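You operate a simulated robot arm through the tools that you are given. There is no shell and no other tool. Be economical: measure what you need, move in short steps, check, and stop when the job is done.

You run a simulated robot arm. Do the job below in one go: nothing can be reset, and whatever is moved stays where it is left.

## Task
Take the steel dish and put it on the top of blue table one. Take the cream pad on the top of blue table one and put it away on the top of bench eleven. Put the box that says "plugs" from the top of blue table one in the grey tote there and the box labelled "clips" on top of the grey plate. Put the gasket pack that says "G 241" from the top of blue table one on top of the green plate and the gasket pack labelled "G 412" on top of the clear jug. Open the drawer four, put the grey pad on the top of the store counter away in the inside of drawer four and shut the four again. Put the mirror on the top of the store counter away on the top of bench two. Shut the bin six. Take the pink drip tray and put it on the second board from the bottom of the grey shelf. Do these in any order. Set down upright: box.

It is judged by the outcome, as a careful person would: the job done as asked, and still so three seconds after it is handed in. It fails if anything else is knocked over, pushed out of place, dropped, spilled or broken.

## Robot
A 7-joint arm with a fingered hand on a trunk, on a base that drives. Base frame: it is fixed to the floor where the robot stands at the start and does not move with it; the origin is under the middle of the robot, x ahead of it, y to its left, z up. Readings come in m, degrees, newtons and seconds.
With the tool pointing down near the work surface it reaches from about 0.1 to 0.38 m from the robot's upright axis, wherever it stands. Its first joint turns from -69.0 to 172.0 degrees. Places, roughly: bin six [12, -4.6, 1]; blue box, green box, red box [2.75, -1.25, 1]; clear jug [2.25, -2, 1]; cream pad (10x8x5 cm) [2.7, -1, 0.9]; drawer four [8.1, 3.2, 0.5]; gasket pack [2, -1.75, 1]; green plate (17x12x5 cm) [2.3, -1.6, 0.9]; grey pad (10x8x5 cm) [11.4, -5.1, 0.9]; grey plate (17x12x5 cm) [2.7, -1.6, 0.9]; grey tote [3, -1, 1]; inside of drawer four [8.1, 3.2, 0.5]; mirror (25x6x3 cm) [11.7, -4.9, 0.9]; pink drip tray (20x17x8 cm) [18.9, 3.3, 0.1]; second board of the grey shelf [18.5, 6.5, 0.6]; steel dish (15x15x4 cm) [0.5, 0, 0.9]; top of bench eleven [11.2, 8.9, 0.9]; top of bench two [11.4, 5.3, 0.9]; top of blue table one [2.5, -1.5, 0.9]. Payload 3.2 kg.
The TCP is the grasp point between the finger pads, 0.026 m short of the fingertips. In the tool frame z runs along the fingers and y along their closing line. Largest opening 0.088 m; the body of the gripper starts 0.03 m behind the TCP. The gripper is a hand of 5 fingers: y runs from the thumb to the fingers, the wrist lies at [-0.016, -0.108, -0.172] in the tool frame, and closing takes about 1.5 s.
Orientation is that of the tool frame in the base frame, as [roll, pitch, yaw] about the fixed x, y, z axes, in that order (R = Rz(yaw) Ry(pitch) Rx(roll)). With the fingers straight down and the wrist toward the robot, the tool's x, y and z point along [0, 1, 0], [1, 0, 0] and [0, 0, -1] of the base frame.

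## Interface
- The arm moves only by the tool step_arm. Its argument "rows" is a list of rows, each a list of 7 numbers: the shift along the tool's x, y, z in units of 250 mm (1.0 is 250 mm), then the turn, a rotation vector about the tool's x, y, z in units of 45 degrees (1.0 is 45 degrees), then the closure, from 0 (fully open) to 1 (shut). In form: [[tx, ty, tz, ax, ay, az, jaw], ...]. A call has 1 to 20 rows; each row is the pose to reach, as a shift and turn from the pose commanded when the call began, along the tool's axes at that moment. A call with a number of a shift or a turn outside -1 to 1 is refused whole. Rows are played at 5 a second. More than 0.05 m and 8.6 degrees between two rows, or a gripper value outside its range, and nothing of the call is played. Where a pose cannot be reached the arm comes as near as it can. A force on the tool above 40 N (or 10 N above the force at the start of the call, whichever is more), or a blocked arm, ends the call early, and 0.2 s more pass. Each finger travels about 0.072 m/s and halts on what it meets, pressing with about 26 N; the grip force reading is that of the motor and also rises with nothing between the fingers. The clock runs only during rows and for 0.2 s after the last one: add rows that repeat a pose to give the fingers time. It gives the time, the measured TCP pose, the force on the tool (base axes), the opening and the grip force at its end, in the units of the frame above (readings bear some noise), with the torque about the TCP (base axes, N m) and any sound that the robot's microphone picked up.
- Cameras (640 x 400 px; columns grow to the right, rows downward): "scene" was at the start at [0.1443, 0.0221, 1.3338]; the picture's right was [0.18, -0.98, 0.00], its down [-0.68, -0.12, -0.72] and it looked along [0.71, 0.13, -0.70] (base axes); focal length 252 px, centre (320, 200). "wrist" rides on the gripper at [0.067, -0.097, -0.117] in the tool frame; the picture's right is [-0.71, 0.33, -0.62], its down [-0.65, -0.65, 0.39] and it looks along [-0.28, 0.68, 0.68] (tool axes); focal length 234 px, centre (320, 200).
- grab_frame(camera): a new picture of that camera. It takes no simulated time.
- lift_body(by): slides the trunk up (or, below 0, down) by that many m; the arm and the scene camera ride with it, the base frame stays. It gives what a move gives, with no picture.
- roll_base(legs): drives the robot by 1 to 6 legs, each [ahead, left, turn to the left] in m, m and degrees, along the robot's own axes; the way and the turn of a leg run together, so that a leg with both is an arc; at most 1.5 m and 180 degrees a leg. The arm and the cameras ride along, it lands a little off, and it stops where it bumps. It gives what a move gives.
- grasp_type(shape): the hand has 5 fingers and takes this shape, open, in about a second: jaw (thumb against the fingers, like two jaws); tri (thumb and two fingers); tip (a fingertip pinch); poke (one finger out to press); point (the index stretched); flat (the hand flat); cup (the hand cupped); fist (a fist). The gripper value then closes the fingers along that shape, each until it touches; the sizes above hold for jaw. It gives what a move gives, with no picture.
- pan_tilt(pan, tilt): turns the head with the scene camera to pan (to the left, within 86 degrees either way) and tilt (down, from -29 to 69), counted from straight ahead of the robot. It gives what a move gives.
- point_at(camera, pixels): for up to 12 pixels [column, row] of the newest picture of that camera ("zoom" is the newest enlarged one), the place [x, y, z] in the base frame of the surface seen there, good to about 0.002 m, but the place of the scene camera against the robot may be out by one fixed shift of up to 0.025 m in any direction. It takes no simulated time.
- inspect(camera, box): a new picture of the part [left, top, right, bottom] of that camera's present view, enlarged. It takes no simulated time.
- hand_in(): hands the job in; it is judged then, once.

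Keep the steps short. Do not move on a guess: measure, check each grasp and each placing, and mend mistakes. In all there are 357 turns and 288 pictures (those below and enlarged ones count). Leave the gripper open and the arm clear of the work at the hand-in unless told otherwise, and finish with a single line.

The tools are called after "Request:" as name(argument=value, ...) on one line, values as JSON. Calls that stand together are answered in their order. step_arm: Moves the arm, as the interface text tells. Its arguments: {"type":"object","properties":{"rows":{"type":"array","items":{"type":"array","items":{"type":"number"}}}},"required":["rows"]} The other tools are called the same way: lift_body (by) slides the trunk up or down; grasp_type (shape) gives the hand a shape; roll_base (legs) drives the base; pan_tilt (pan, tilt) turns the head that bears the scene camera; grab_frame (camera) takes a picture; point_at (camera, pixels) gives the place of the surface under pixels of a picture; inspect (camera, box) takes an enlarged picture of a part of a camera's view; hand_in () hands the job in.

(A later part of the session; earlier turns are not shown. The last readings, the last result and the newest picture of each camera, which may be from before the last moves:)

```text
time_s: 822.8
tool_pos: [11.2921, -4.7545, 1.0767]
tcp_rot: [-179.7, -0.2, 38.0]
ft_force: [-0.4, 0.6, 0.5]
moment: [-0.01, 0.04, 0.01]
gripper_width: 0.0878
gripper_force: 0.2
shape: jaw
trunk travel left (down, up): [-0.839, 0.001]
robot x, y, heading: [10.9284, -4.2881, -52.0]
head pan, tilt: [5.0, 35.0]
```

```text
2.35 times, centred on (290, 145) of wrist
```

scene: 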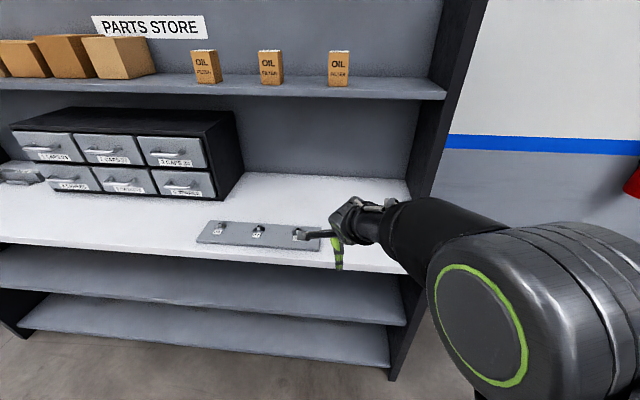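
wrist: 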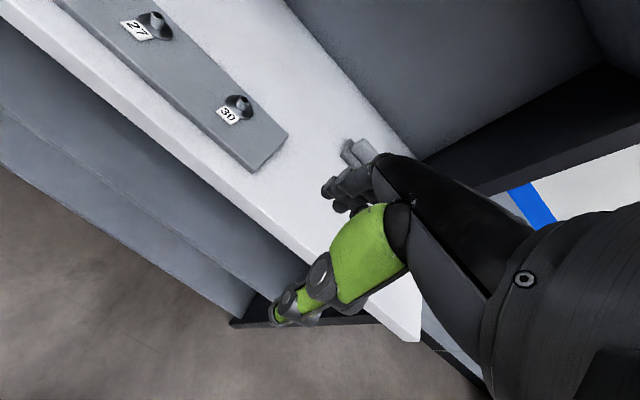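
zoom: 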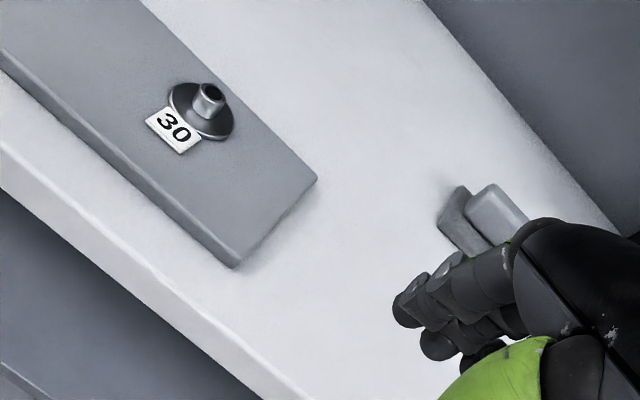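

Request:
roll_base(legs=[[0.12, -0.06, 0]])

Request:
step_arm(rows=[[0, 0.05, 0, 0, 0, 0, 0.2], [0, 0.1, 0, 0, 0, 0, 0.4]])

Request:
grab_frame(camera="wrist")

```text
time_s: 824.1
tool_pos: [11.3182, -4.8834, 1.0758]
tcp_rot: [-179.8, -0.1, 38.1]
ft_force: [0.1, 0.0, 0.3]
moment: [0.02, 0.03, -0.01]
gripper_width: 0.0882
gripper_force: 0.1
shape: jaw
trunk travel left (down, up): [-0.839, 0.001]
robot x, y, heading: [10.955, -4.4182, -52.0]
head pan, tilt: [5.0, 35.0]
```

```text
time_s: 824.7
tool_pos: [11.3349, -4.9051, 1.0757]
tcp_rot: [-179.7, -0.2, 37.8]
ft_force: [-0.2, -0.1, -0.1]
moment: [0.01, 0.0, -0.03]
gripper_width: 0.0531
gripper_force: 0.1
shape: jaw
trunk travel left (down, up): [-0.839, 0.001]
robot x, y, heading: [10.9552, -4.4196, -51.8]
head pan, tilt: [5.0, 35.0]
```

```text
72 pictures are left
```

wrist: 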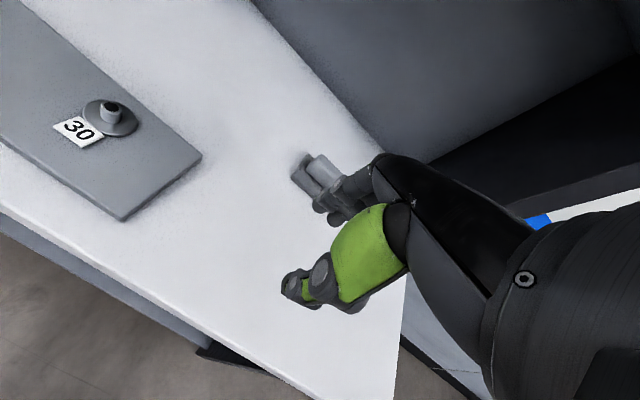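

Request:
inspect(camera="wrist", box=[270, 130, 370, 220])

Request:
point_at(camera="zoom", pixels=[[170, 90], [230, 105], [190, 160], [215, 125], [240, 140], [260, 110], [110, 190], [205, 165], [150, 130], [300, 150]])

```text
4.44 times, centred on (320, 175) of wrist
```

zoom: 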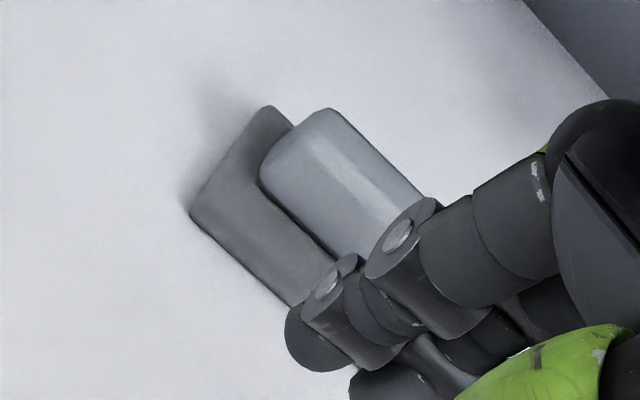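

```text
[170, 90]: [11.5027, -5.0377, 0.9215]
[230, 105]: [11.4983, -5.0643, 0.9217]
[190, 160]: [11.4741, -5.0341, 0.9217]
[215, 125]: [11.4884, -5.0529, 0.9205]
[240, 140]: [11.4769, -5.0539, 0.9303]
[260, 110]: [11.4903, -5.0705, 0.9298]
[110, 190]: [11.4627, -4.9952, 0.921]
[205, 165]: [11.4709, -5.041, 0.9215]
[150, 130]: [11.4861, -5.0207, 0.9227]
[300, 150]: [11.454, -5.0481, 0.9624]
```

Request:
point_at(camera="zoom", pixels=[[325, 115], [270, 165], [300, 135], [345, 130], [400, 190], [370, 215], [320, 180], [195, 215], [268, 112], [290, 295], [345, 165]])

```text
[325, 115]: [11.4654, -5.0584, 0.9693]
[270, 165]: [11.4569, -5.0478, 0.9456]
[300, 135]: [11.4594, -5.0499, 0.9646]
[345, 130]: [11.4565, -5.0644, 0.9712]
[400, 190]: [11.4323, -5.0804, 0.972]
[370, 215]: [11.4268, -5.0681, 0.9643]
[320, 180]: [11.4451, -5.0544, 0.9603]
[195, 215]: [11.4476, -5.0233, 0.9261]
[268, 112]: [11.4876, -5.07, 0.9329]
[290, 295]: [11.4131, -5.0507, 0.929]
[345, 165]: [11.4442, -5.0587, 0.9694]
```

Grey pad: block centre ≈(11.431,-5.076), top 0.971, aligned ≈38°. Lower the trunk 5 cm, drive ahead 0.18.

Request:
lift_body(by=-0.055)

Request:
roll_base(legs=[[0.17, -0.025, 0]])

Request:
grab_frame(camera="wrist")

Request:
grab_frame(camera="scene")

```text
time_s: 825.7
tool_pos: [11.3337, -4.9051, 1.0217]
tcp_rot: [-179.8, -0.2, 38.0]
ft_force: [-0.6, -0.1, -1.2]
moment: [0.02, 0.01, 0.01]
gripper_width: 0.0533
gripper_force: 0.1
shape: jaw
trunk travel left (down, up): [-0.784, 0.056]
robot x, y, heading: [10.9534, -4.4177, -51.8]
head pan, tilt: [5.0, 35.0]
```

```text
time_s: 827.1
tool_pos: [11.4202, -5.0532, 1.0206]
tcp_rot: [-179.8, -0.2, 38.1]
ft_force: [-0.3, -0.2, 0.6]
moment: [0.01, -0.01, -0.01]
gripper_width: 0.0534
gripper_force: 0.1
shape: jaw
trunk travel left (down, up): [-0.784, 0.056]
robot x, y, heading: [11.0414, -4.5673, -51.6]
head pan, tilt: [5.0, 35.0]
```

```text
70 pictures are left
```

wrist: 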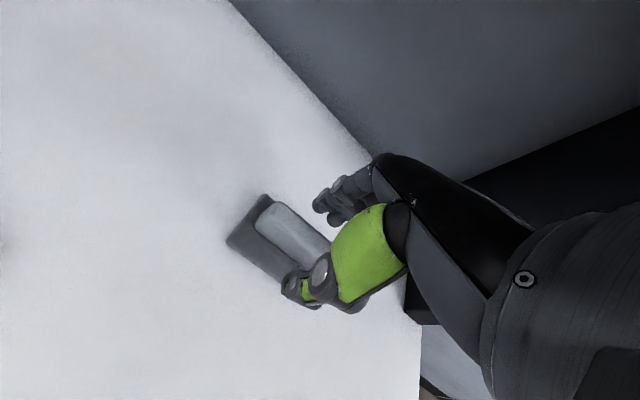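

```text
69 pictures are left
```

scene: 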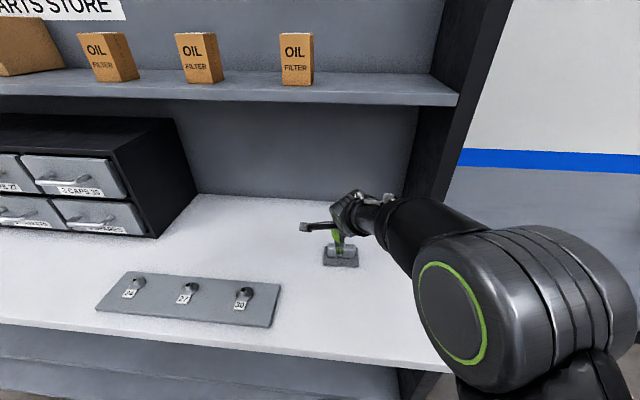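

Request:
point_at(camera="wrist", pixels=[[270, 204], [258, 222], [300, 230], [285, 245], [318, 245], [290, 228], [230, 240], [263, 195]])

```text
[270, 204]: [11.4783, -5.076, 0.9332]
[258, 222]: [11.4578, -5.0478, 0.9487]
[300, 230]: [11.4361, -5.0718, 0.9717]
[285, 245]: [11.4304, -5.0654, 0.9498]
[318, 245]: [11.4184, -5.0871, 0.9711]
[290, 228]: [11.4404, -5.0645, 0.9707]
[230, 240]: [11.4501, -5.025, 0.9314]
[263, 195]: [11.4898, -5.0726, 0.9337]
```

Request:
step_arm(rows=[[-0.012, 0.055, 0, 0, 0, 0, 0.4], [-0.024, 0.107, 0, 0, 0, 0, 0.4], [-0.024, 0.107, 0.08, 0, 0, 0, 0.4], [-0.024, 0.107, 0.16, 0, 0, 0, 0.4], [-0.024, 0.107, 0.23, 0, 0, 0, 0.4]])

Request:
grab_frame(camera="wrist")

```text
time_s: 828.3
tool_pos: [11.4321, -5.0775, 0.9636]
tcp_rot: [-179.8, -0.1, 38.1]
ft_force: [-0.5, -1.1, -0.5]
moment: [-0.02, -0.03, -0.02]
gripper_width: 0.0531
gripper_force: 0.0
shape: jaw
trunk travel left (down, up): [-0.784, 0.056]
robot x, y, heading: [11.039, -4.568, -51.7]
head pan, tilt: [5.0, 35.0]
```

```text
68 pictures are left
```

wrist: 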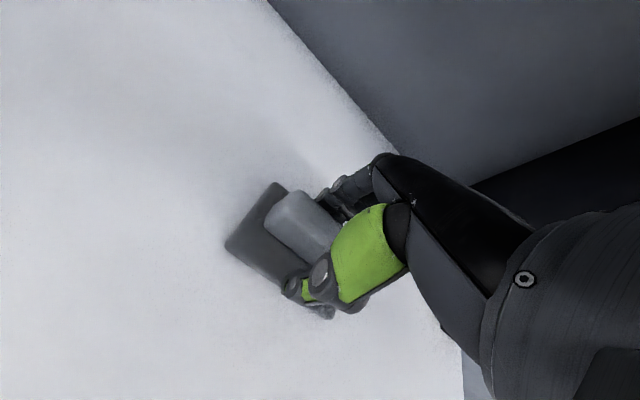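

Straddling the block. Close, lift, back off.

Request:
step_arm(rows=[[0, 0, 0, 0, 0, 0, 0.6], [0, 0, 0, 0, 0, 0, 0.8], [0, 0, 0, 0, 0, 0, 1], [0, 0, 0, 0, 0, 0, 1], [0, 0, 0, 0, 0, 0, 1], [0, 0, -0.05, 0, 0, 0, 1], [0, 0, -0.12, 0, 0, 0, 1]])

Request:
roll_base(legs=[[-0.7, 0, 0]])

Request:
grab_frame(camera="wrist")

```text
time_s: 829.9
tool_pos: [11.4312, -5.078, 0.9929]
tcp_rot: [-179.8, -0.2, 38.0]
ft_force: [0.3, -0.4, -1.6]
moment: [0.01, -0.01, -0.01]
gripper_width: 0.0207
gripper_force: 26.3
shape: jaw
trunk travel left (down, up): [-0.784, 0.056]
robot x, y, heading: [11.0424, -4.5695, -51.9]
head pan, tilt: [5.0, 35.0]
```

```text
time_s: 833.8
tool_pos: [11.0036, -4.5309, 0.9925]
tcp_rot: [-179.7, -0.1, 38.4]
ft_force: [0.2, -1.0, -1.1]
moment: [0.0, 0.01, 0.03]
gripper_width: 0.0207
gripper_force: 26.2
shape: jaw
trunk travel left (down, up): [-0.784, 0.056]
robot x, y, heading: [10.6122, -4.0234, -51.3]
head pan, tilt: [5.0, 35.0]
```

```text
67 pictures are left
```

wrist: 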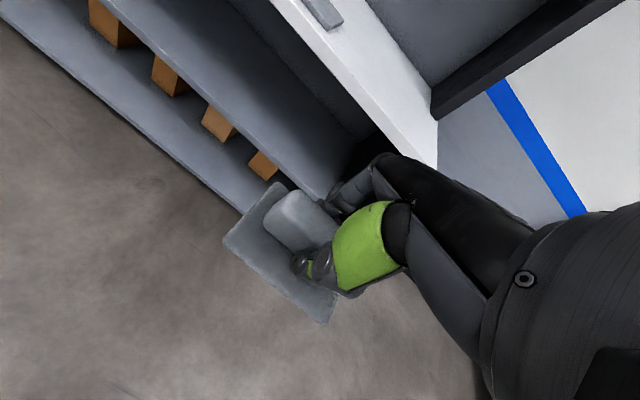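

Grey pad held. Turn toward the west side (149°) and look for the way to the drawer chest.

Request:
roll_base(legs=[[0, 0, -160]])

Request:
pan_tilt(pan=-10, tilt=12)

Request:
grab_frame(camera="scene")

```text
time_s: 840.6
tool_pos: [10.0539, -3.7053, 0.9931]
tcp_rot: [-179.8, -0.1, -119.2]
ft_force: [0.3, 0.1, -1.5]
moment: [-0.04, -0.03, 0.01]
gripper_width: 0.0203
gripper_force: 25.9
shape: jaw
trunk travel left (down, up): [-0.784, 0.056]
robot x, y, heading: [10.6111, -4.0228, 151.1]
head pan, tilt: [5.0, 35.0]
```

```text
time_s: 841.5
tool_pos: [10.0543, -3.7057, 0.9927]
tcp_rot: [-179.8, -0.1, -119.2]
ft_force: [-0.6, 0.3, -1.0]
moment: [0.02, -0.02, 0.0]
gripper_width: 0.0201
gripper_force: 26.0
shape: jaw
trunk travel left (down, up): [-0.784, 0.056]
robot x, y, heading: [10.6021, -4.0236, 151.1]
head pan, tilt: [-10.0, 12.0]
```

```text
66 pictures are left
```

scene: 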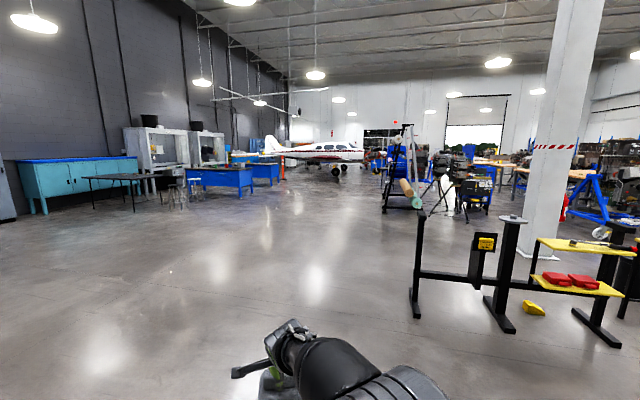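

Request:
inspect(camera="scene", box=[370, 110, 610, 260])

Request:
point_at(camera="scene", pixels=[[415, 315], [410, 212], [390, 210], [425, 210], [468, 205], [487, 205], [455, 212], [530, 258], [575, 222], [500, 195], [605, 240], [480, 185]])

```text
2.67 times, centred on (490, 185) of scene
```

zoom: 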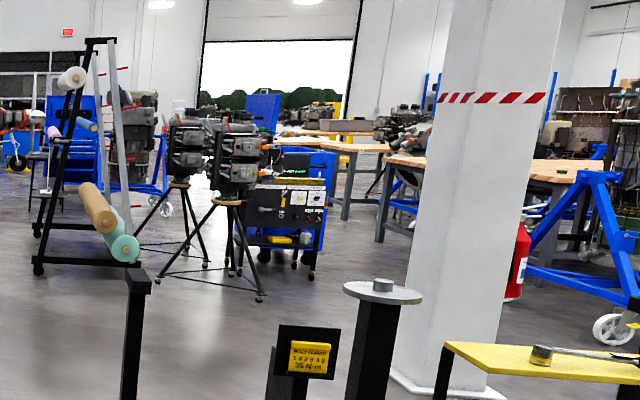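

```text
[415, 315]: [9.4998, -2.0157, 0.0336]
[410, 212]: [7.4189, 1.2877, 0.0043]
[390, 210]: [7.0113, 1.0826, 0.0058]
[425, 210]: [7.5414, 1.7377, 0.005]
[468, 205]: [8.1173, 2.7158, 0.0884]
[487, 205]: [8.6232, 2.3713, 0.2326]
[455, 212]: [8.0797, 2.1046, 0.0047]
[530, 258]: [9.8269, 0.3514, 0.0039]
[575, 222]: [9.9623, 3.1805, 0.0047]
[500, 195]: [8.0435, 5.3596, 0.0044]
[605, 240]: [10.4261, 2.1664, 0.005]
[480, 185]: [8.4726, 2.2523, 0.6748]
```

There is a passage between the sawhorses/pillar and the tripod engines. Go via (8.8,-2.0) to (8.9,0.9) and look at the chest.

Request:
roll_base(legs=[[0, 0, -19.4], [1.4, 0, 0], [1.3, 0, 0], [0, 0, -43.7], [1.5, 0, 0], [1.4, 0, 0]])

Request:
pan_tilt(pan=10, tilt=20)

Request:
grab_frame(camera="scene")

```text
time_s: 871.3
tool_pos: [8.9431, 1.5497, 0.9925]
tcp_rot: [-179.8, -0.2, 178.0]
ft_force: [0.2, 0.6, -0.1]
moment: [0.04, -0.01, -0.04]
gripper_width: 0.0204
gripper_force: 26.3
shape: jaw
trunk travel left (down, up): [-0.784, 0.056]
robot x, y, heading: [8.9145, 0.9078, 88.1]
head pan, tilt: [-10.0, 12.0]
```

```text
time_s: 872.1
tool_pos: [8.9445, 1.55, 0.9933]
tcp_rot: [-179.8, -0.2, 178.0]
ft_force: [-0.1, 0.6, -0.8]
moment: [-0.01, 0.0, -0.01]
gripper_width: 0.0206
gripper_force: 25.8
shape: jaw
trunk travel left (down, up): [-0.784, 0.056]
robot x, y, heading: [8.9128, 0.906, 88.1]
head pan, tilt: [10.0, 20.0]
```

```text
64 pictures are left
```

scene: 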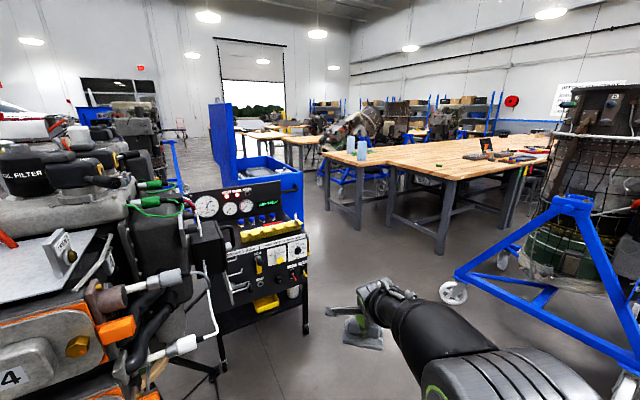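

Request:
point_at(camera="scene", pixels=[[305, 332], [453, 300], [300, 175], [300, 212], [255, 160], [213, 108], [440, 253], [357, 230], [325, 205], [283, 188], [500, 262]])

Request:
inspect(camera="scene", box=[190, 90, 350, 250])

```text
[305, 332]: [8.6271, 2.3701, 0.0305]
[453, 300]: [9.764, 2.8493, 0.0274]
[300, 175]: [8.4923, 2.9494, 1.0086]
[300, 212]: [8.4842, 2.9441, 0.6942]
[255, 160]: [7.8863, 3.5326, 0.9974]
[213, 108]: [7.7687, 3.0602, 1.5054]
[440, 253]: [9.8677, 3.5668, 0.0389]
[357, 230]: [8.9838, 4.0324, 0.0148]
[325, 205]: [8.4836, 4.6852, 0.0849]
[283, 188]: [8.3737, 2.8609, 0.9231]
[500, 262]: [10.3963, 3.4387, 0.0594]
```

```text
2.50 times, centred on (270, 170) of scene
```

zoom: 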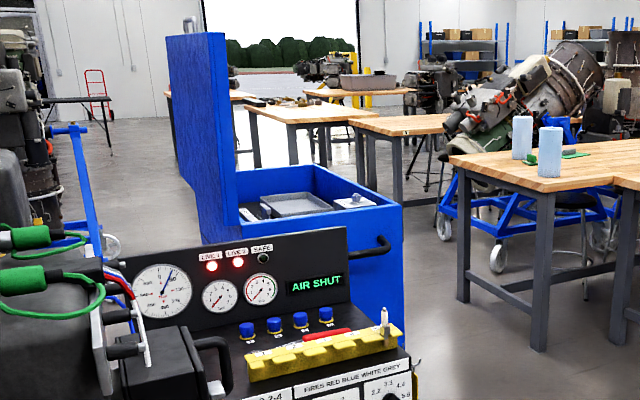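

Front of the chest faces the benches. I'll go between cart and engine to (9.2,2.95), put the pad down temporarily on the bench there, then open the drawer.

Request:
roll_base(legs=[[0, 0, -9.7], [1.42, 0, 0], [0, 0, 12], [0.6, 0, 0], [0, 0, 12]])

Request:
pan_tilt(pan=5, tilt=35)

Request:
grab_frame(camera="scene")

Request:
pan_tilt(pan=75, tilt=40)

Request:
grab_frame(camera="scene")

```text
time_s: 884.4
tool_pos: [9.0448, 3.5287, 0.9935]
tcp_rot: [-179.8, -0.3, -167.1]
ft_force: [0.0, 0.2, -1.0]
moment: [0.0, -0.02, 0.0]
gripper_width: 0.0205
gripper_force: 25.7
shape: jaw
trunk travel left (down, up): [-0.784, 0.056]
robot x, y, heading: [9.1807, 2.9008, 103.4]
head pan, tilt: [10.0, 20.0]
```

```text
time_s: 885.2
tool_pos: [9.0435, 3.5282, 0.9932]
tcp_rot: [-179.8, -0.2, -167.0]
ft_force: [-0.2, 0.3, -0.4]
moment: [0.02, 0.0, 0.0]
gripper_width: 0.0204
gripper_force: 26.3
shape: jaw
trunk travel left (down, up): [-0.784, 0.056]
robot x, y, heading: [9.1801, 2.9015, 103.2]
head pan, tilt: [5.0, 35.0]
```

```text
62 pictures are left
```

scene: 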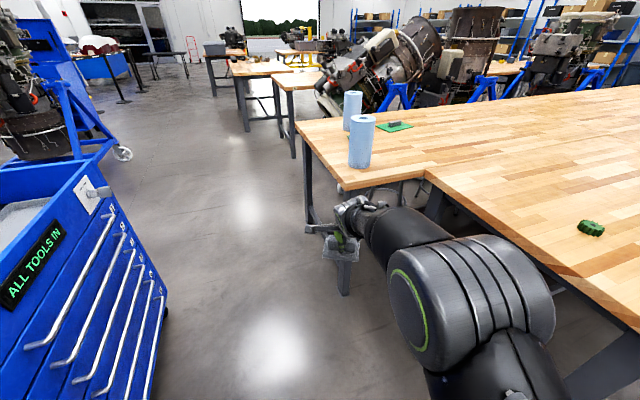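

```text
time_s: 886.6
tool_pos: [9.0453, 3.5286, 0.9929]
tcp_rot: [-179.8, -0.2, -167.0]
ft_force: [-0.3, -0.1, -1.0]
moment: [0.0, -0.01, 0.0]
gripper_width: 0.0203
gripper_force: 25.8
shape: jaw
trunk travel left (down, up): [-0.784, 0.056]
robot x, y, heading: [9.1809, 2.9047, 103.1]
head pan, tilt: [75.0, 40.0]
```

```text
61 pictures are left
```

scene: 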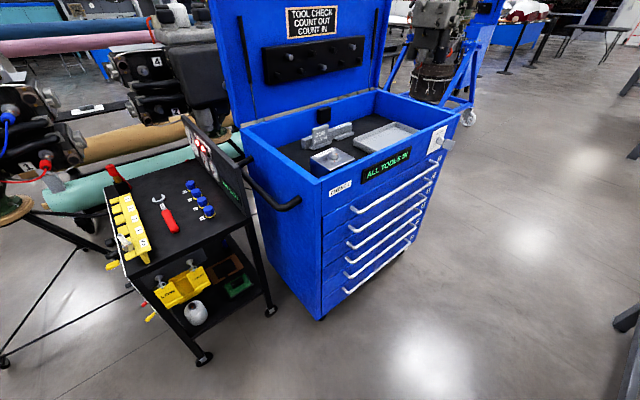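

Request:
inspect(camera="scene", box=[310, 120, 460, 320])

Request:
point_at(camera="zoom", pixels=[[320, 100], [340, 200], [350, 160]])

Request:
point_at(camera="scene", pixels=[[395, 190], [390, 215], [385, 232], [380, 250], [378, 265], [352, 211], [436, 165], [349, 230], [430, 188], [322, 175], [438, 128], [345, 270]])

```text
2.00 times, centred on (385, 220) of scene
```

zoom: 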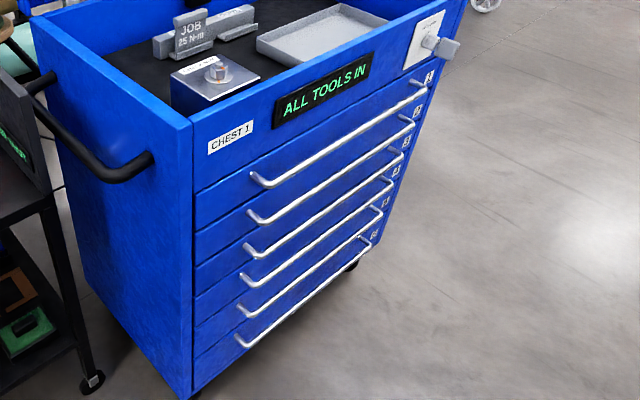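

```text
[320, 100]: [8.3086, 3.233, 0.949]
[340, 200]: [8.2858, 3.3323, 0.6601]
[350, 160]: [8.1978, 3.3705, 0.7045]
```

```text
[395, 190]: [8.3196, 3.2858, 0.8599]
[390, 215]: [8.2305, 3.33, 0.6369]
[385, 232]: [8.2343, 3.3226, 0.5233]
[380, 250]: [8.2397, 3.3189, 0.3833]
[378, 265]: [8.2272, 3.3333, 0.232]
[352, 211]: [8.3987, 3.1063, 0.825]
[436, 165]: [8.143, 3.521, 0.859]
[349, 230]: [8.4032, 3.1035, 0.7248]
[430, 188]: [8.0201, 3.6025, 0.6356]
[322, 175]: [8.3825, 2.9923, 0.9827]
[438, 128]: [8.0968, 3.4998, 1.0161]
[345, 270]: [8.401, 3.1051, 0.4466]
```

Request:
inspect(camera="scene", box=[385, 140, 445, 250])

Request:
point_at(camera="scene", pixels=[[349, 230], [347, 246], [346, 260], [344, 275], [343, 290], [432, 175], [427, 190], [421, 205], [416, 220], [410, 235], [385, 241], [383, 249]])

```text
3.64 times, centred on (415, 195) of scene
```

zoom: 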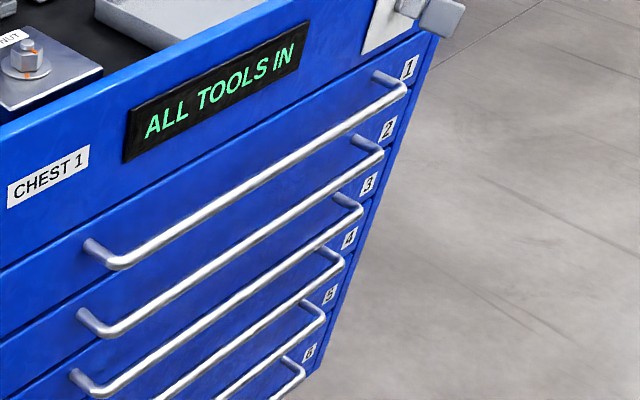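

```text
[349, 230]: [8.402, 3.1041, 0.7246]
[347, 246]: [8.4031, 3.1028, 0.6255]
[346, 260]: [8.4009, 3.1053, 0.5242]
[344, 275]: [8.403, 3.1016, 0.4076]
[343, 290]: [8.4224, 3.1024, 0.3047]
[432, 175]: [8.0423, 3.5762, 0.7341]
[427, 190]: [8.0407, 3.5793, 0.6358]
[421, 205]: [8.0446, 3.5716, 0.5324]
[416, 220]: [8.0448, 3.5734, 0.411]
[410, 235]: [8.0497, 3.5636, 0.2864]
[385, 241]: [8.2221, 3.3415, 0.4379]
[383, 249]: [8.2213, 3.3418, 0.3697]
```

Labels 1–6 run top to bottom; drawer four's bar is at z≈0.53. First set the pad down on the free bench area near (9.22,4.04): turn to 88° and go ahead 0.5.

Request:
roll_base(legs=[[0, 0, -15], [0.45, 0, 0]])

Request:
pan_tilt(pan=0, tilt=40)

Request:
grab_frame(camera="scene")

Request:
grab_frame(camera="wrist")

```text
time_s: 890.2
tool_pos: [9.2282, 3.9896, 0.9934]
tcp_rot: [-179.9, -0.2, 177.9]
ft_force: [-0.3, -0.2, -1.7]
moment: [-0.01, -0.03, -0.02]
gripper_width: 0.02
gripper_force: 25.9
shape: jaw
trunk travel left (down, up): [-0.784, 0.056]
robot x, y, heading: [9.1954, 3.3502, 88.2]
head pan, tilt: [75.0, 40.0]
```

```text
time_s: 891.6
tool_pos: [9.2289, 3.991, 0.9935]
tcp_rot: [-179.8, -0.1, 177.9]
ft_force: [-0.2, 0.5, -1.1]
moment: [-0.02, -0.03, 0.01]
gripper_width: 0.0202
gripper_force: 25.7
shape: jaw
trunk travel left (down, up): [-0.784, 0.056]
robot x, y, heading: [9.1955, 3.3504, 88.2]
head pan, tilt: [0.0, 40.0]
```

```text
58 pictures are left
```

scene: 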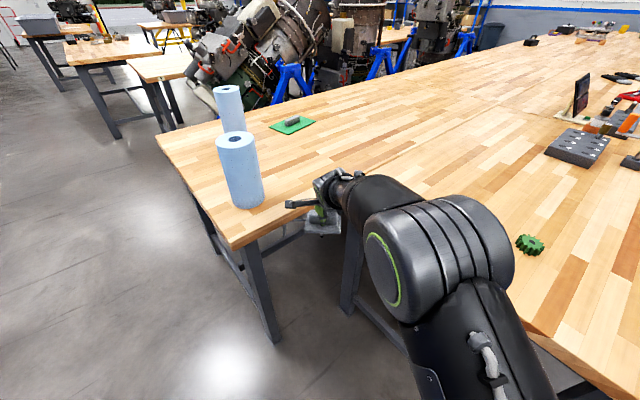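

```text
57 pictures are left
```

wrist: 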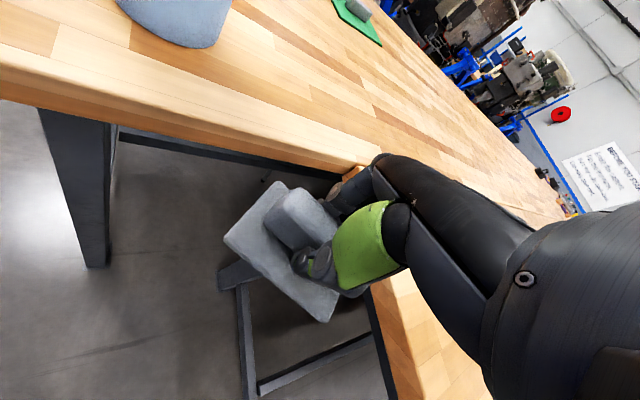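

Request:
point_at(camera="scene", pixels=[[347, 308], [272, 338], [330, 195], [290, 205], [238, 205], [290, 160], [340, 160], [300, 125]])

```text
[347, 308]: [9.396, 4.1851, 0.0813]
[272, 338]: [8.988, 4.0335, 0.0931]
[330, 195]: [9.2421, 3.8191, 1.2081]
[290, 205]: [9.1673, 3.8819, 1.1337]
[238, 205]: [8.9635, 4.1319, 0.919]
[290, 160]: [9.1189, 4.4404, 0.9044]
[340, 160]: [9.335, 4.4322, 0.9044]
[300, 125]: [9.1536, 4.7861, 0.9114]
```

Drive ahead 0.27 and lower the pad onto the bench.

Request:
roll_base(legs=[[0.27, 0, 0]])

Request:
lift_body(by=-0.036)

Request:
grab_frame(camera="wrist")

```text
time_s: 893.6
tool_pos: [9.2371, 4.2628, 0.9919]
tcp_rot: [-179.7, -0.3, 177.9]
ft_force: [-0.3, 0.1, -1.4]
moment: [0.01, 0.01, 0.03]
gripper_width: 0.0202
gripper_force: 25.6
shape: jaw
trunk travel left (down, up): [-0.784, 0.056]
robot x, y, heading: [9.2088, 3.6207, 88.0]
head pan, tilt: [0.0, 40.0]
```

```text
time_s: 894.4
tool_pos: [9.2371, 4.2625, 0.9565]
tcp_rot: [-179.7, -0.2, 177.9]
ft_force: [0.1, -0.9, -2.0]
moment: [0.02, 0.0, -0.01]
gripper_width: 0.0202
gripper_force: 26.1
shape: jaw
trunk travel left (down, up): [-0.748, 0.092]
robot x, y, heading: [9.2037, 3.6219, 88.4]
head pan, tilt: [0.0, 40.0]
```

```text
56 pictures are left
```

wrist: 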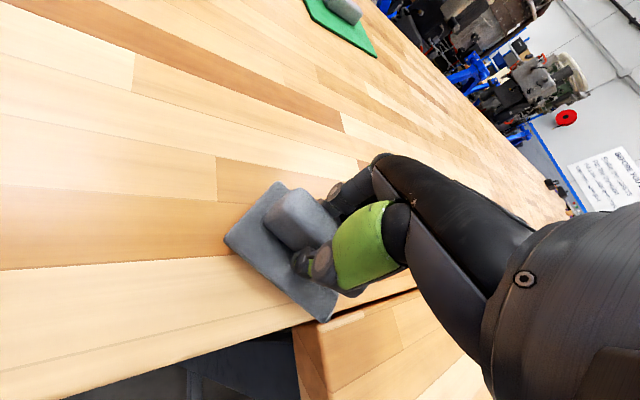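

Pad corner overlaps the bench edge; go 6 cm further, then lower to contact.

Request:
roll_base(legs=[[0.06, 0.03, 0]])

Request:
lift_body(by=-0.011)

Request:
lift_body(by=-0.004)

```text
time_s: 895.4
tool_pos: [9.2095, 4.3239, 0.9562]
tcp_rot: [-179.6, -0.2, 177.9]
ft_force: [-0.2, 0.4, -1.3]
moment: [0.0, 0.0, 0.02]
gripper_width: 0.0203
gripper_force: 26.2
shape: jaw
trunk travel left (down, up): [-0.748, 0.092]
robot x, y, heading: [9.1796, 3.6823, 88.1]
head pan, tilt: [0.0, 40.0]
```

```text
time_s: 896.0
tool_pos: [9.2081, 4.323, 0.9443]
tcp_rot: [-179.6, -0.2, 177.9]
ft_force: [-0.4, -0.3, -0.5]
moment: [-0.01, -0.03, 0.0]
gripper_width: 0.0202
gripper_force: 25.2
shape: jaw
trunk travel left (down, up): [-0.737, 0.103]
robot x, y, heading: [9.1813, 3.6834, 88.1]
head pan, tilt: [0.0, 40.0]
```

```text
time_s: 896.5
tool_pos: [9.2087, 4.3235, 0.9423]
tcp_rot: [-179.8, -0.2, 177.9]
ft_force: [-0.1, -1.2, 2.4]
moment: [-0.06, 0.0, 0.01]
gripper_width: 0.0205
gripper_force: 25.7
shape: jaw
trunk travel left (down, up): [-0.733, 0.107]
robot x, y, heading: [9.1806, 3.6787, 88.0]
head pan, tilt: [0.0, 40.0]
```

Contact. Release the pad, raise, back away to the chest-facing position.

Request:
step_arm(rows=[[0, 0, 0.004, 0, 0, 0, 0.8], [0, 0, 0.004, 0, 0, 0, 0.6], [0, 0, 0.004, 0, 0, 0, 0.4], [0, 0, 0.004, 0, 0, 0, 0.4], [0, 0, 0.004, 0, 0, 0, 0.4]])

Request:
lift_body(by=0.1)

Request:
roll_base(legs=[[-0.7, 0, 0]])

Request:
inspect(camera="scene", box=[160, 40, 480, 240])

```text
time_s: 897.7
tool_pos: [9.208, 4.3235, 0.9418]
tcp_rot: [-179.8, -0.1, 177.9]
ft_force: [0.3, -0.7, -0.7]
moment: [0.0, 0.0, -0.01]
gripper_width: 0.0522
gripper_force: 0.1
shape: jaw
trunk travel left (down, up): [-0.733, 0.107]
robot x, y, heading: [9.1809, 3.6868, 88.3]
head pan, tilt: [0.0, 40.0]
```

```text
time_s: 899.0
tool_pos: [9.2086, 4.3237, 1.0405]
tcp_rot: [-179.9, -0.3, 177.9]
ft_force: [-0.4, -0.1, 0.0]
moment: [0.01, -0.02, -0.02]
gripper_width: 0.0522
gripper_force: 0.1
shape: jaw
trunk travel left (down, up): [-0.833, 0.007]
robot x, y, heading: [9.1796, 3.6827, 88.2]
head pan, tilt: [0.0, 40.0]
```

```text
time_s: 902.8
tool_pos: [9.1865, 3.6287, 1.0418]
tcp_rot: [-179.8, -0.2, 177.9]
ft_force: [-0.6, -0.2, 0.8]
moment: [0.02, 0.0, 0.0]
gripper_width: 0.0525
gripper_force: 0.0
shape: jaw
trunk travel left (down, up): [-0.833, 0.007]
robot x, y, heading: [9.1551, 2.9875, 88.0]
head pan, tilt: [0.0, 40.0]
```

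```text
2.00 times, centred on (320, 140) of scene
```

zoom: 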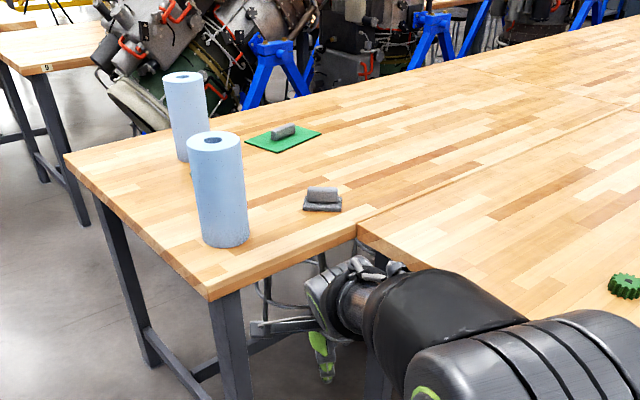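

Pad is safely parked. Retract the arm, turn to face the chest (217.5°) and shift to its front.

Request:
step_arm(rows=[[0, -0.15, 0, 0, 0, 0, 0.5], [0, -0.3, 0, 0, 0, 0, 0.5], [0, -0.45, 0, 0, 0, 0, 0.5], [0, -0.6, 0, 0, 0, 0, 0.5]])

Request:
roll_base(legs=[[0, 0, 129.5], [-0.068, -0.607, 0]])

Request:
lift_body(by=-0.38)

Request:
pan_tilt(pan=0, tilt=40)

Request:
grab_frame(camera="scene")

Request:
grab_frame(camera="wrist")

```text
time_s: 903.8
tool_pos: [9.1811, 3.4758, 1.0435]
tcp_rot: [-179.9, -0.6, 177.7]
ft_force: [-0.9, 0.5, 0.0]
moment: [0.0, -0.01, 0.01]
gripper_width: 0.0446
gripper_force: 0.0
shape: jaw
trunk travel left (down, up): [-0.833, 0.007]
robot x, y, heading: [9.1568, 2.9873, 87.9]
head pan, tilt: [0.0, 40.0]
```

```text
time_s: 912.6
tool_pos: [8.4464, 3.2342, 1.0442]
tcp_rot: [-179.8, -0.6, -54.3]
ft_force: [-0.2, -0.7, 0.8]
moment: [0.0, -0.01, 0.01]
gripper_width: 0.0442
gripper_force: 0.1
shape: jaw
trunk travel left (down, up): [-0.833, 0.007]
robot x, y, heading: [8.8507, 3.5174, -144.0]
head pan, tilt: [0.0, 40.0]
```

```text
time_s: 916.3
tool_pos: [8.446, 3.2339, 0.6634]
tcp_rot: [-179.7, -0.7, -54.2]
ft_force: [0.1, -1.3, 0.3]
moment: [-0.05, 0.03, 0.03]
gripper_width: 0.0446
gripper_force: 0.0
shape: jaw
trunk travel left (down, up): [-0.453, 0.387]
robot x, y, heading: [8.8493, 3.5183, -144.0]
head pan, tilt: [0.0, 40.0]
```

```text
time_s: 916.9
tool_pos: [8.4474, 3.2351, 0.6624]
tcp_rot: [-179.8, -0.8, -54.3]
ft_force: [0.2, -0.1, -1.1]
moment: [-0.02, -0.01, -0.02]
gripper_width: 0.0444
gripper_force: 0.0
shape: jaw
trunk travel left (down, up): [-0.453, 0.387]
robot x, y, heading: [8.8514, 3.5149, -143.6]
head pan, tilt: [0.0, 40.0]
```

```text
54 pictures are left
```

scene: 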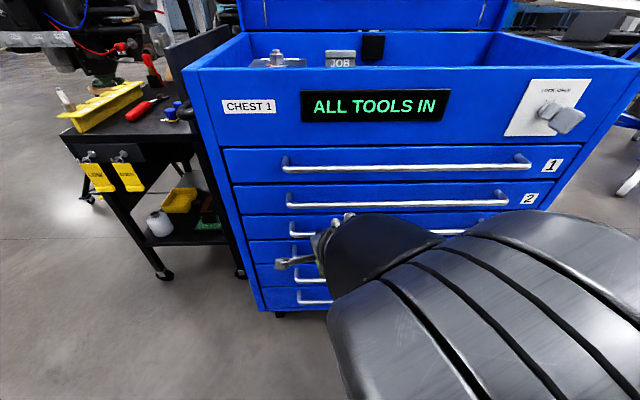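

```text
53 pictures are left
```

wrist: 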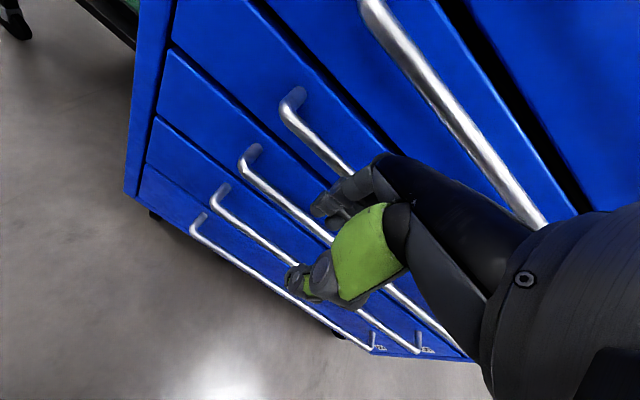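

Request:
point_at(camera="wrist", pixels=[[200, 222], [217, 197], [245, 168], [290, 112], [270, 190], [300, 212], [325, 235], [240, 230], [372, 10], [340, 160], [170, 150], [260, 215]])

Request:
inspect(camera="wrist", box=[130, 60, 370, 260])

```text
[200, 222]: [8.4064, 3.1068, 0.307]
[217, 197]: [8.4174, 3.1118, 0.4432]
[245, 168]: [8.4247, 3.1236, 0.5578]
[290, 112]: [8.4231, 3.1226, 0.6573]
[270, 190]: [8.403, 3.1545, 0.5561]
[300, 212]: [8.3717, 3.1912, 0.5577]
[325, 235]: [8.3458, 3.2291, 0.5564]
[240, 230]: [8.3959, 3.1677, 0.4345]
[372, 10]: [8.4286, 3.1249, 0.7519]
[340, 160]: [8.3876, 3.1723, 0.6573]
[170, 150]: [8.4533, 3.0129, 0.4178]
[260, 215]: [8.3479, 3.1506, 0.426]
```

```text
2.00 times, centred on (250, 160) of wrist
```

zoom: 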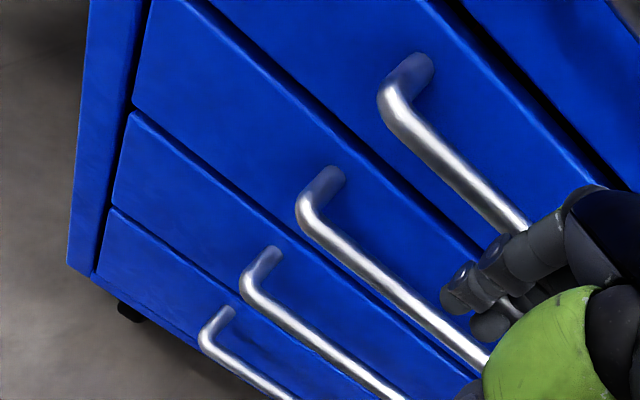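

Rod 4 is at z=0.557, p-plane just ahead. Back off 0.1, tilt the hand 88° to point at the drawer, then align the height.

Request:
roll_base(legs=[[-0.1, 0, 0]])

Request:
step_arm(rows=[[0, 0, 0, -0.17, 0, 0, 0.5], [0, 0, 0, -0.34, 0, 0, 0.5], [0, 0, 0, -0.51, 0, 0, 0.5], [0, 0, 0, -0.68, 0, 0, 0.5], [0, 0, 0, -0.85, 0, 0, 0.5], [0, 0, 0, -1.0, 0, 0, 0.5]])

Request:
step_arm(rows=[[0, 0, 0, -0.17, 0, 0, 0.5], [0, 0, 0, -0.34, 0, 0, 0.5], [0, 0, 0, -0.51, 0, 0, 0.5], [0, 0, 0, -0.68, 0, 0, 0.5], [0, 0, 0, -0.85, 0, 0, 0.5], [0, 0, 0, -0.95, 0, 0, 0.5]])

Request:
grab_frame(camera="scene")

```text
time_s: 918.0
tool_pos: [8.527, 3.2942, 0.6643]
tcp_rot: [-179.8, -0.8, -54.2]
ft_force: [0.5, -0.3, 0.2]
moment: [-0.01, 0.01, 0.03]
gripper_width: 0.0445
gripper_force: 0.0
shape: jaw
trunk travel left (down, up): [-0.453, 0.387]
robot x, y, heading: [8.9301, 3.5733, -143.9]
head pan, tilt: [0.0, 40.0]
```

```text
time_s: 919.4
tool_pos: [8.5163, 3.2933, 0.681]
tcp_rot: [134.1, -4.7, -56.4]
ft_force: [-1.0, 0.1, -0.6]
moment: [0.06, 0.0, -0.02]
gripper_width: 0.044
gripper_force: 0.0
shape: jaw
out of reach, approached as far as the arm can: row 1, 2
trunk travel left (down, up): [-0.453, 0.387]
robot x, y, heading: [8.9293, 3.5752, -144.3]
head pan, tilt: [0.0, 40.0]
```

```text
time_s: 920.8
tool_pos: [8.4858, 3.2601, 0.6785]
tcp_rot: [92.5, -0.6, -54.5]
ft_force: [-0.2, 0.0, -0.4]
moment: [-0.03, 0.0, 0.0]
gripper_width: 0.0443
gripper_force: 0.0
shape: jaw
out of reach, approached as far as the arm can: row 5, 6
trunk travel left (down, up): [-0.453, 0.387]
robot x, y, heading: [8.9329, 3.579, -144.0]
head pan, tilt: [0.0, 40.0]
```

```text
51 pictures are left
```

scene: 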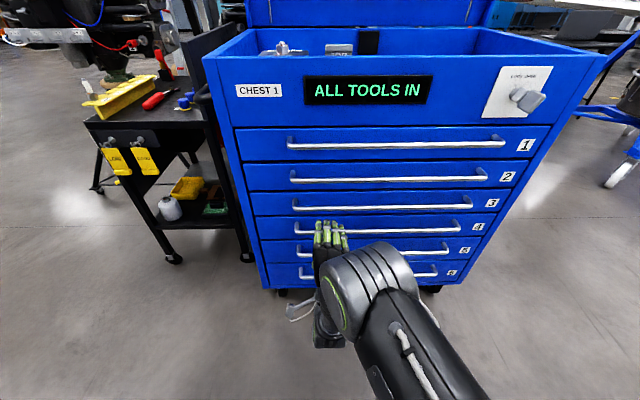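

Hand is horizontal. Lower the trunk 0.1215 to rod height; check with the wrist camera.

Request:
lift_body(by=-0.1215)

Request:
roll_base(legs=[[0.07, 0, 0]])

Request:
grab_frame(camera="wrist")

Request:
inspect(camera="scene", box=[240, 160, 440, 320])

```text
time_s: 922.3
tool_pos: [8.4868, 3.2603, 0.5562]
tcp_rot: [92.6, -0.7, -54.4]
ft_force: [0.1, 0.6, -0.3]
moment: [-0.01, 0.0, -0.02]
gripper_width: 0.0444
gripper_force: 0.0
shape: jaw
trunk travel left (down, up): [-0.331, 0.509]
robot x, y, heading: [8.9304, 3.5746, -143.7]
head pan, tilt: [0.0, 40.0]
```

```text
time_s: 923.4
tool_pos: [8.43, 3.2176, 0.5566]
tcp_rot: [92.6, -0.7, -54.3]
ft_force: [-0.3, -0.3, 0.0]
moment: [0.0, -0.01, 0.05]
gripper_width: 0.0444
gripper_force: 0.1
shape: jaw
trunk travel left (down, up): [-0.331, 0.509]
robot x, y, heading: [8.8737, 3.5333, -143.9]
head pan, tilt: [0.0, 40.0]
```

```text
50 pictures are left
```

wrist: 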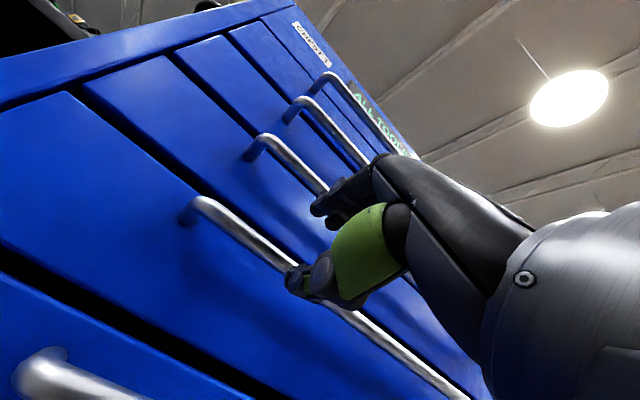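

```text
2.50 times, centred on (340, 240) of scene
```

zoom: 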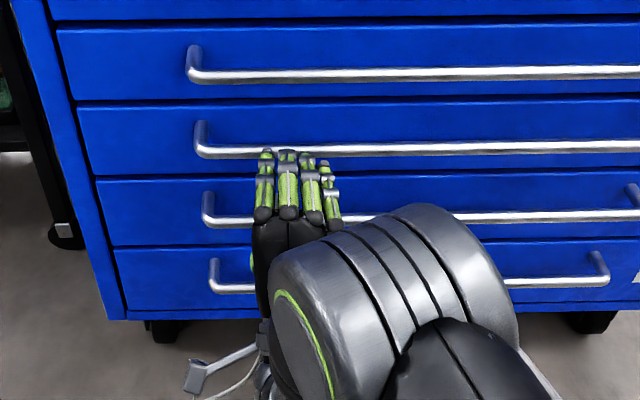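

Request:
point_at(camera="wrist", pixels=[[220, 215], [265, 255], [290, 165], [345, 140], [60, 375], [375, 335]])

```text
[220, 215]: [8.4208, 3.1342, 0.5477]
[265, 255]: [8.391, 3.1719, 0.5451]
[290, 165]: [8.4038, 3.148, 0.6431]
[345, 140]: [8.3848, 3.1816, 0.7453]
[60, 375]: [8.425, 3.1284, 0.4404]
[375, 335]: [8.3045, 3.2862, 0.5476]
```

Rod 4 centre z≈0.552, p≈8.586; the TCP is 5.7 cm short. Advance and close on the rod.

Request:
roll_base(legs=[[0.056, 0, 0]])

Request:
step_arm(rows=[[0, 0, 0, 0, 0, 0, 0.7], [0, 0, 0, 0, 0, 0, 0.9], [0, 0, 0, 0, 0, 0, 1], [0, 0, 0, 0, 0, 0, 1], [0, 0, 0, 0, 0, 0, 1]])

Request:
inspect(camera="wrist", box=[160, 140, 400, 340])

```text
time_s: 924.3
tool_pos: [8.3853, 3.1861, 0.5567]
tcp_rot: [92.6, -0.7, -54.3]
ft_force: [-0.3, -0.6, 0.3]
moment: [-0.03, 0.0, 0.0]
gripper_width: 0.0442
gripper_force: 0.0
shape: jaw
trunk travel left (down, up): [-0.331, 0.509]
robot x, y, heading: [8.8278, 3.5031, -144.2]
head pan, tilt: [0.0, 40.0]
```

```text
time_s: 925.5
tool_pos: [8.3832, 3.1847, 0.5563]
tcp_rot: [92.6, -0.6, -54.4]
ft_force: [-1.7, -2.3, -6.0]
moment: [0.16, 0.11, -0.1]
gripper_width: 0.0033
gripper_force: 25.7
shape: jaw
trunk travel left (down, up): [-0.331, 0.509]
robot x, y, heading: [8.8287, 3.4993, -144.2]
head pan, tilt: [0.0, 40.0]
```

```text
2.00 times, centred on (280, 240) of wrist
```

zoom: 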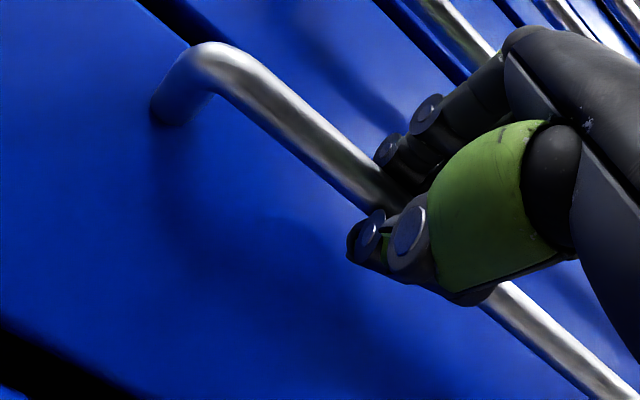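

The rod is in the grip. Pull back 0.15 with the base and check.

Request:
roll_base(legs=[[-0.15, 0, 0]])

Request:
grab_frame(camera="scene")

```text
time_s: 926.9
tool_pos: [8.5028, 3.2753, 0.5558]
tcp_rot: [92.8, -0.8, -54.3]
ft_force: [-6.4, 11.2, -8.4]
moment: [0.16, 0.03, -0.23]
gripper_width: 0.0041
gripper_force: 26.3
shape: jaw
trunk travel left (down, up): [-0.331, 0.509]
robot x, y, heading: [8.9499, 3.5906, -144.3]
head pan, tilt: [0.0, 40.0]
```

```text
47 pictures are left
```

scene: 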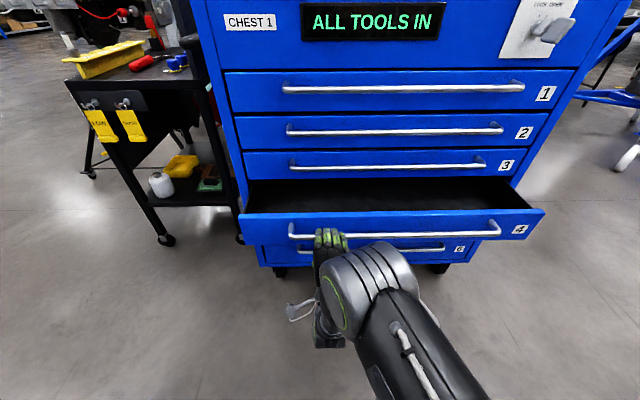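

Drawer four opens. Pull 0.14 more.

Request:
roll_base(legs=[[-0.14, -0.008, 0]])

Request:
grab_frame(camera="scene")

```text
time_s: 928.2
tool_pos: [8.6134, 3.3605, 0.5539]
tcp_rot: [92.8, -0.6, -54.4]
ft_force: [8.0, -8.5, -8.7]
moment: [0.18, 0.02, 0.04]
gripper_width: 0.0038
gripper_force: 26.2
shape: jaw
trunk travel left (down, up): [-0.331, 0.509]
robot x, y, heading: [9.0574, 3.6804, -144.1]
head pan, tilt: [0.0, 40.0]
```

```text
46 pictures are left
```

scene: 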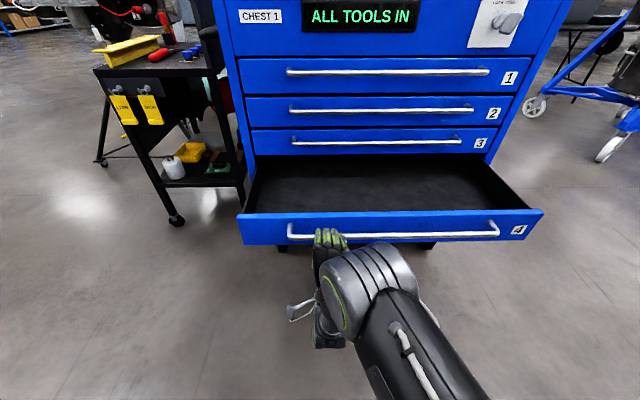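

Open ~28 cm. Measure drawer interior, then release and back off.

Request:
point_at(camera="scene", pixels=[[380, 185], [300, 195], [480, 195], [260, 210], [520, 207], [390, 210], [390, 216], [300, 142], [380, 230]])

Request:
step_arm(rows=[[0, 0, 0, 0, 0, 0, 0.8], [0, 0, 0, 0, 0, 0, 0.6], [0, 0, 0, 0, 0, 0, 0.4], [0, 0, 0, 0, 0, 0, 0.4]])

Request:
roll_base(legs=[[-0.12, 0, 0]])

```text
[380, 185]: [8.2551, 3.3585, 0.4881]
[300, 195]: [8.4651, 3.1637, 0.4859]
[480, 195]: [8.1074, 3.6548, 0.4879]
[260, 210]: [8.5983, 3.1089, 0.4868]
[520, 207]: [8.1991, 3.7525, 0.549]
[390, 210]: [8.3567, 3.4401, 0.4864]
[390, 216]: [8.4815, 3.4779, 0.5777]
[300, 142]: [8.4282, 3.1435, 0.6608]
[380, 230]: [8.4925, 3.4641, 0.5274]
```

```text
time_s: 929.2
tool_pos: [8.6143, 3.3619, 0.5574]
tcp_rot: [92.7, -0.7, -54.5]
ft_force: [-0.4, -0.2, 0.2]
moment: [0.03, -0.03, 0.01]
gripper_width: 0.0522
gripper_force: 0.0
shape: jaw
trunk travel left (down, up): [-0.331, 0.509]
robot x, y, heading: [9.0606, 3.6807, -144.1]
head pan, tilt: [0.0, 40.0]
```

```text
time_s: 930.5
tool_pos: [8.7119, 3.4334, 0.5573]
tcp_rot: [92.7, -0.7, -54.3]
ft_force: [-0.7, -0.5, -0.7]
moment: [-0.01, -0.01, -0.02]
gripper_width: 0.0521
gripper_force: 0.1
shape: jaw
trunk travel left (down, up): [-0.331, 0.509]
robot x, y, heading: [9.1545, 3.7485, -143.8]
head pan, tilt: [0.0, 40.0]
```

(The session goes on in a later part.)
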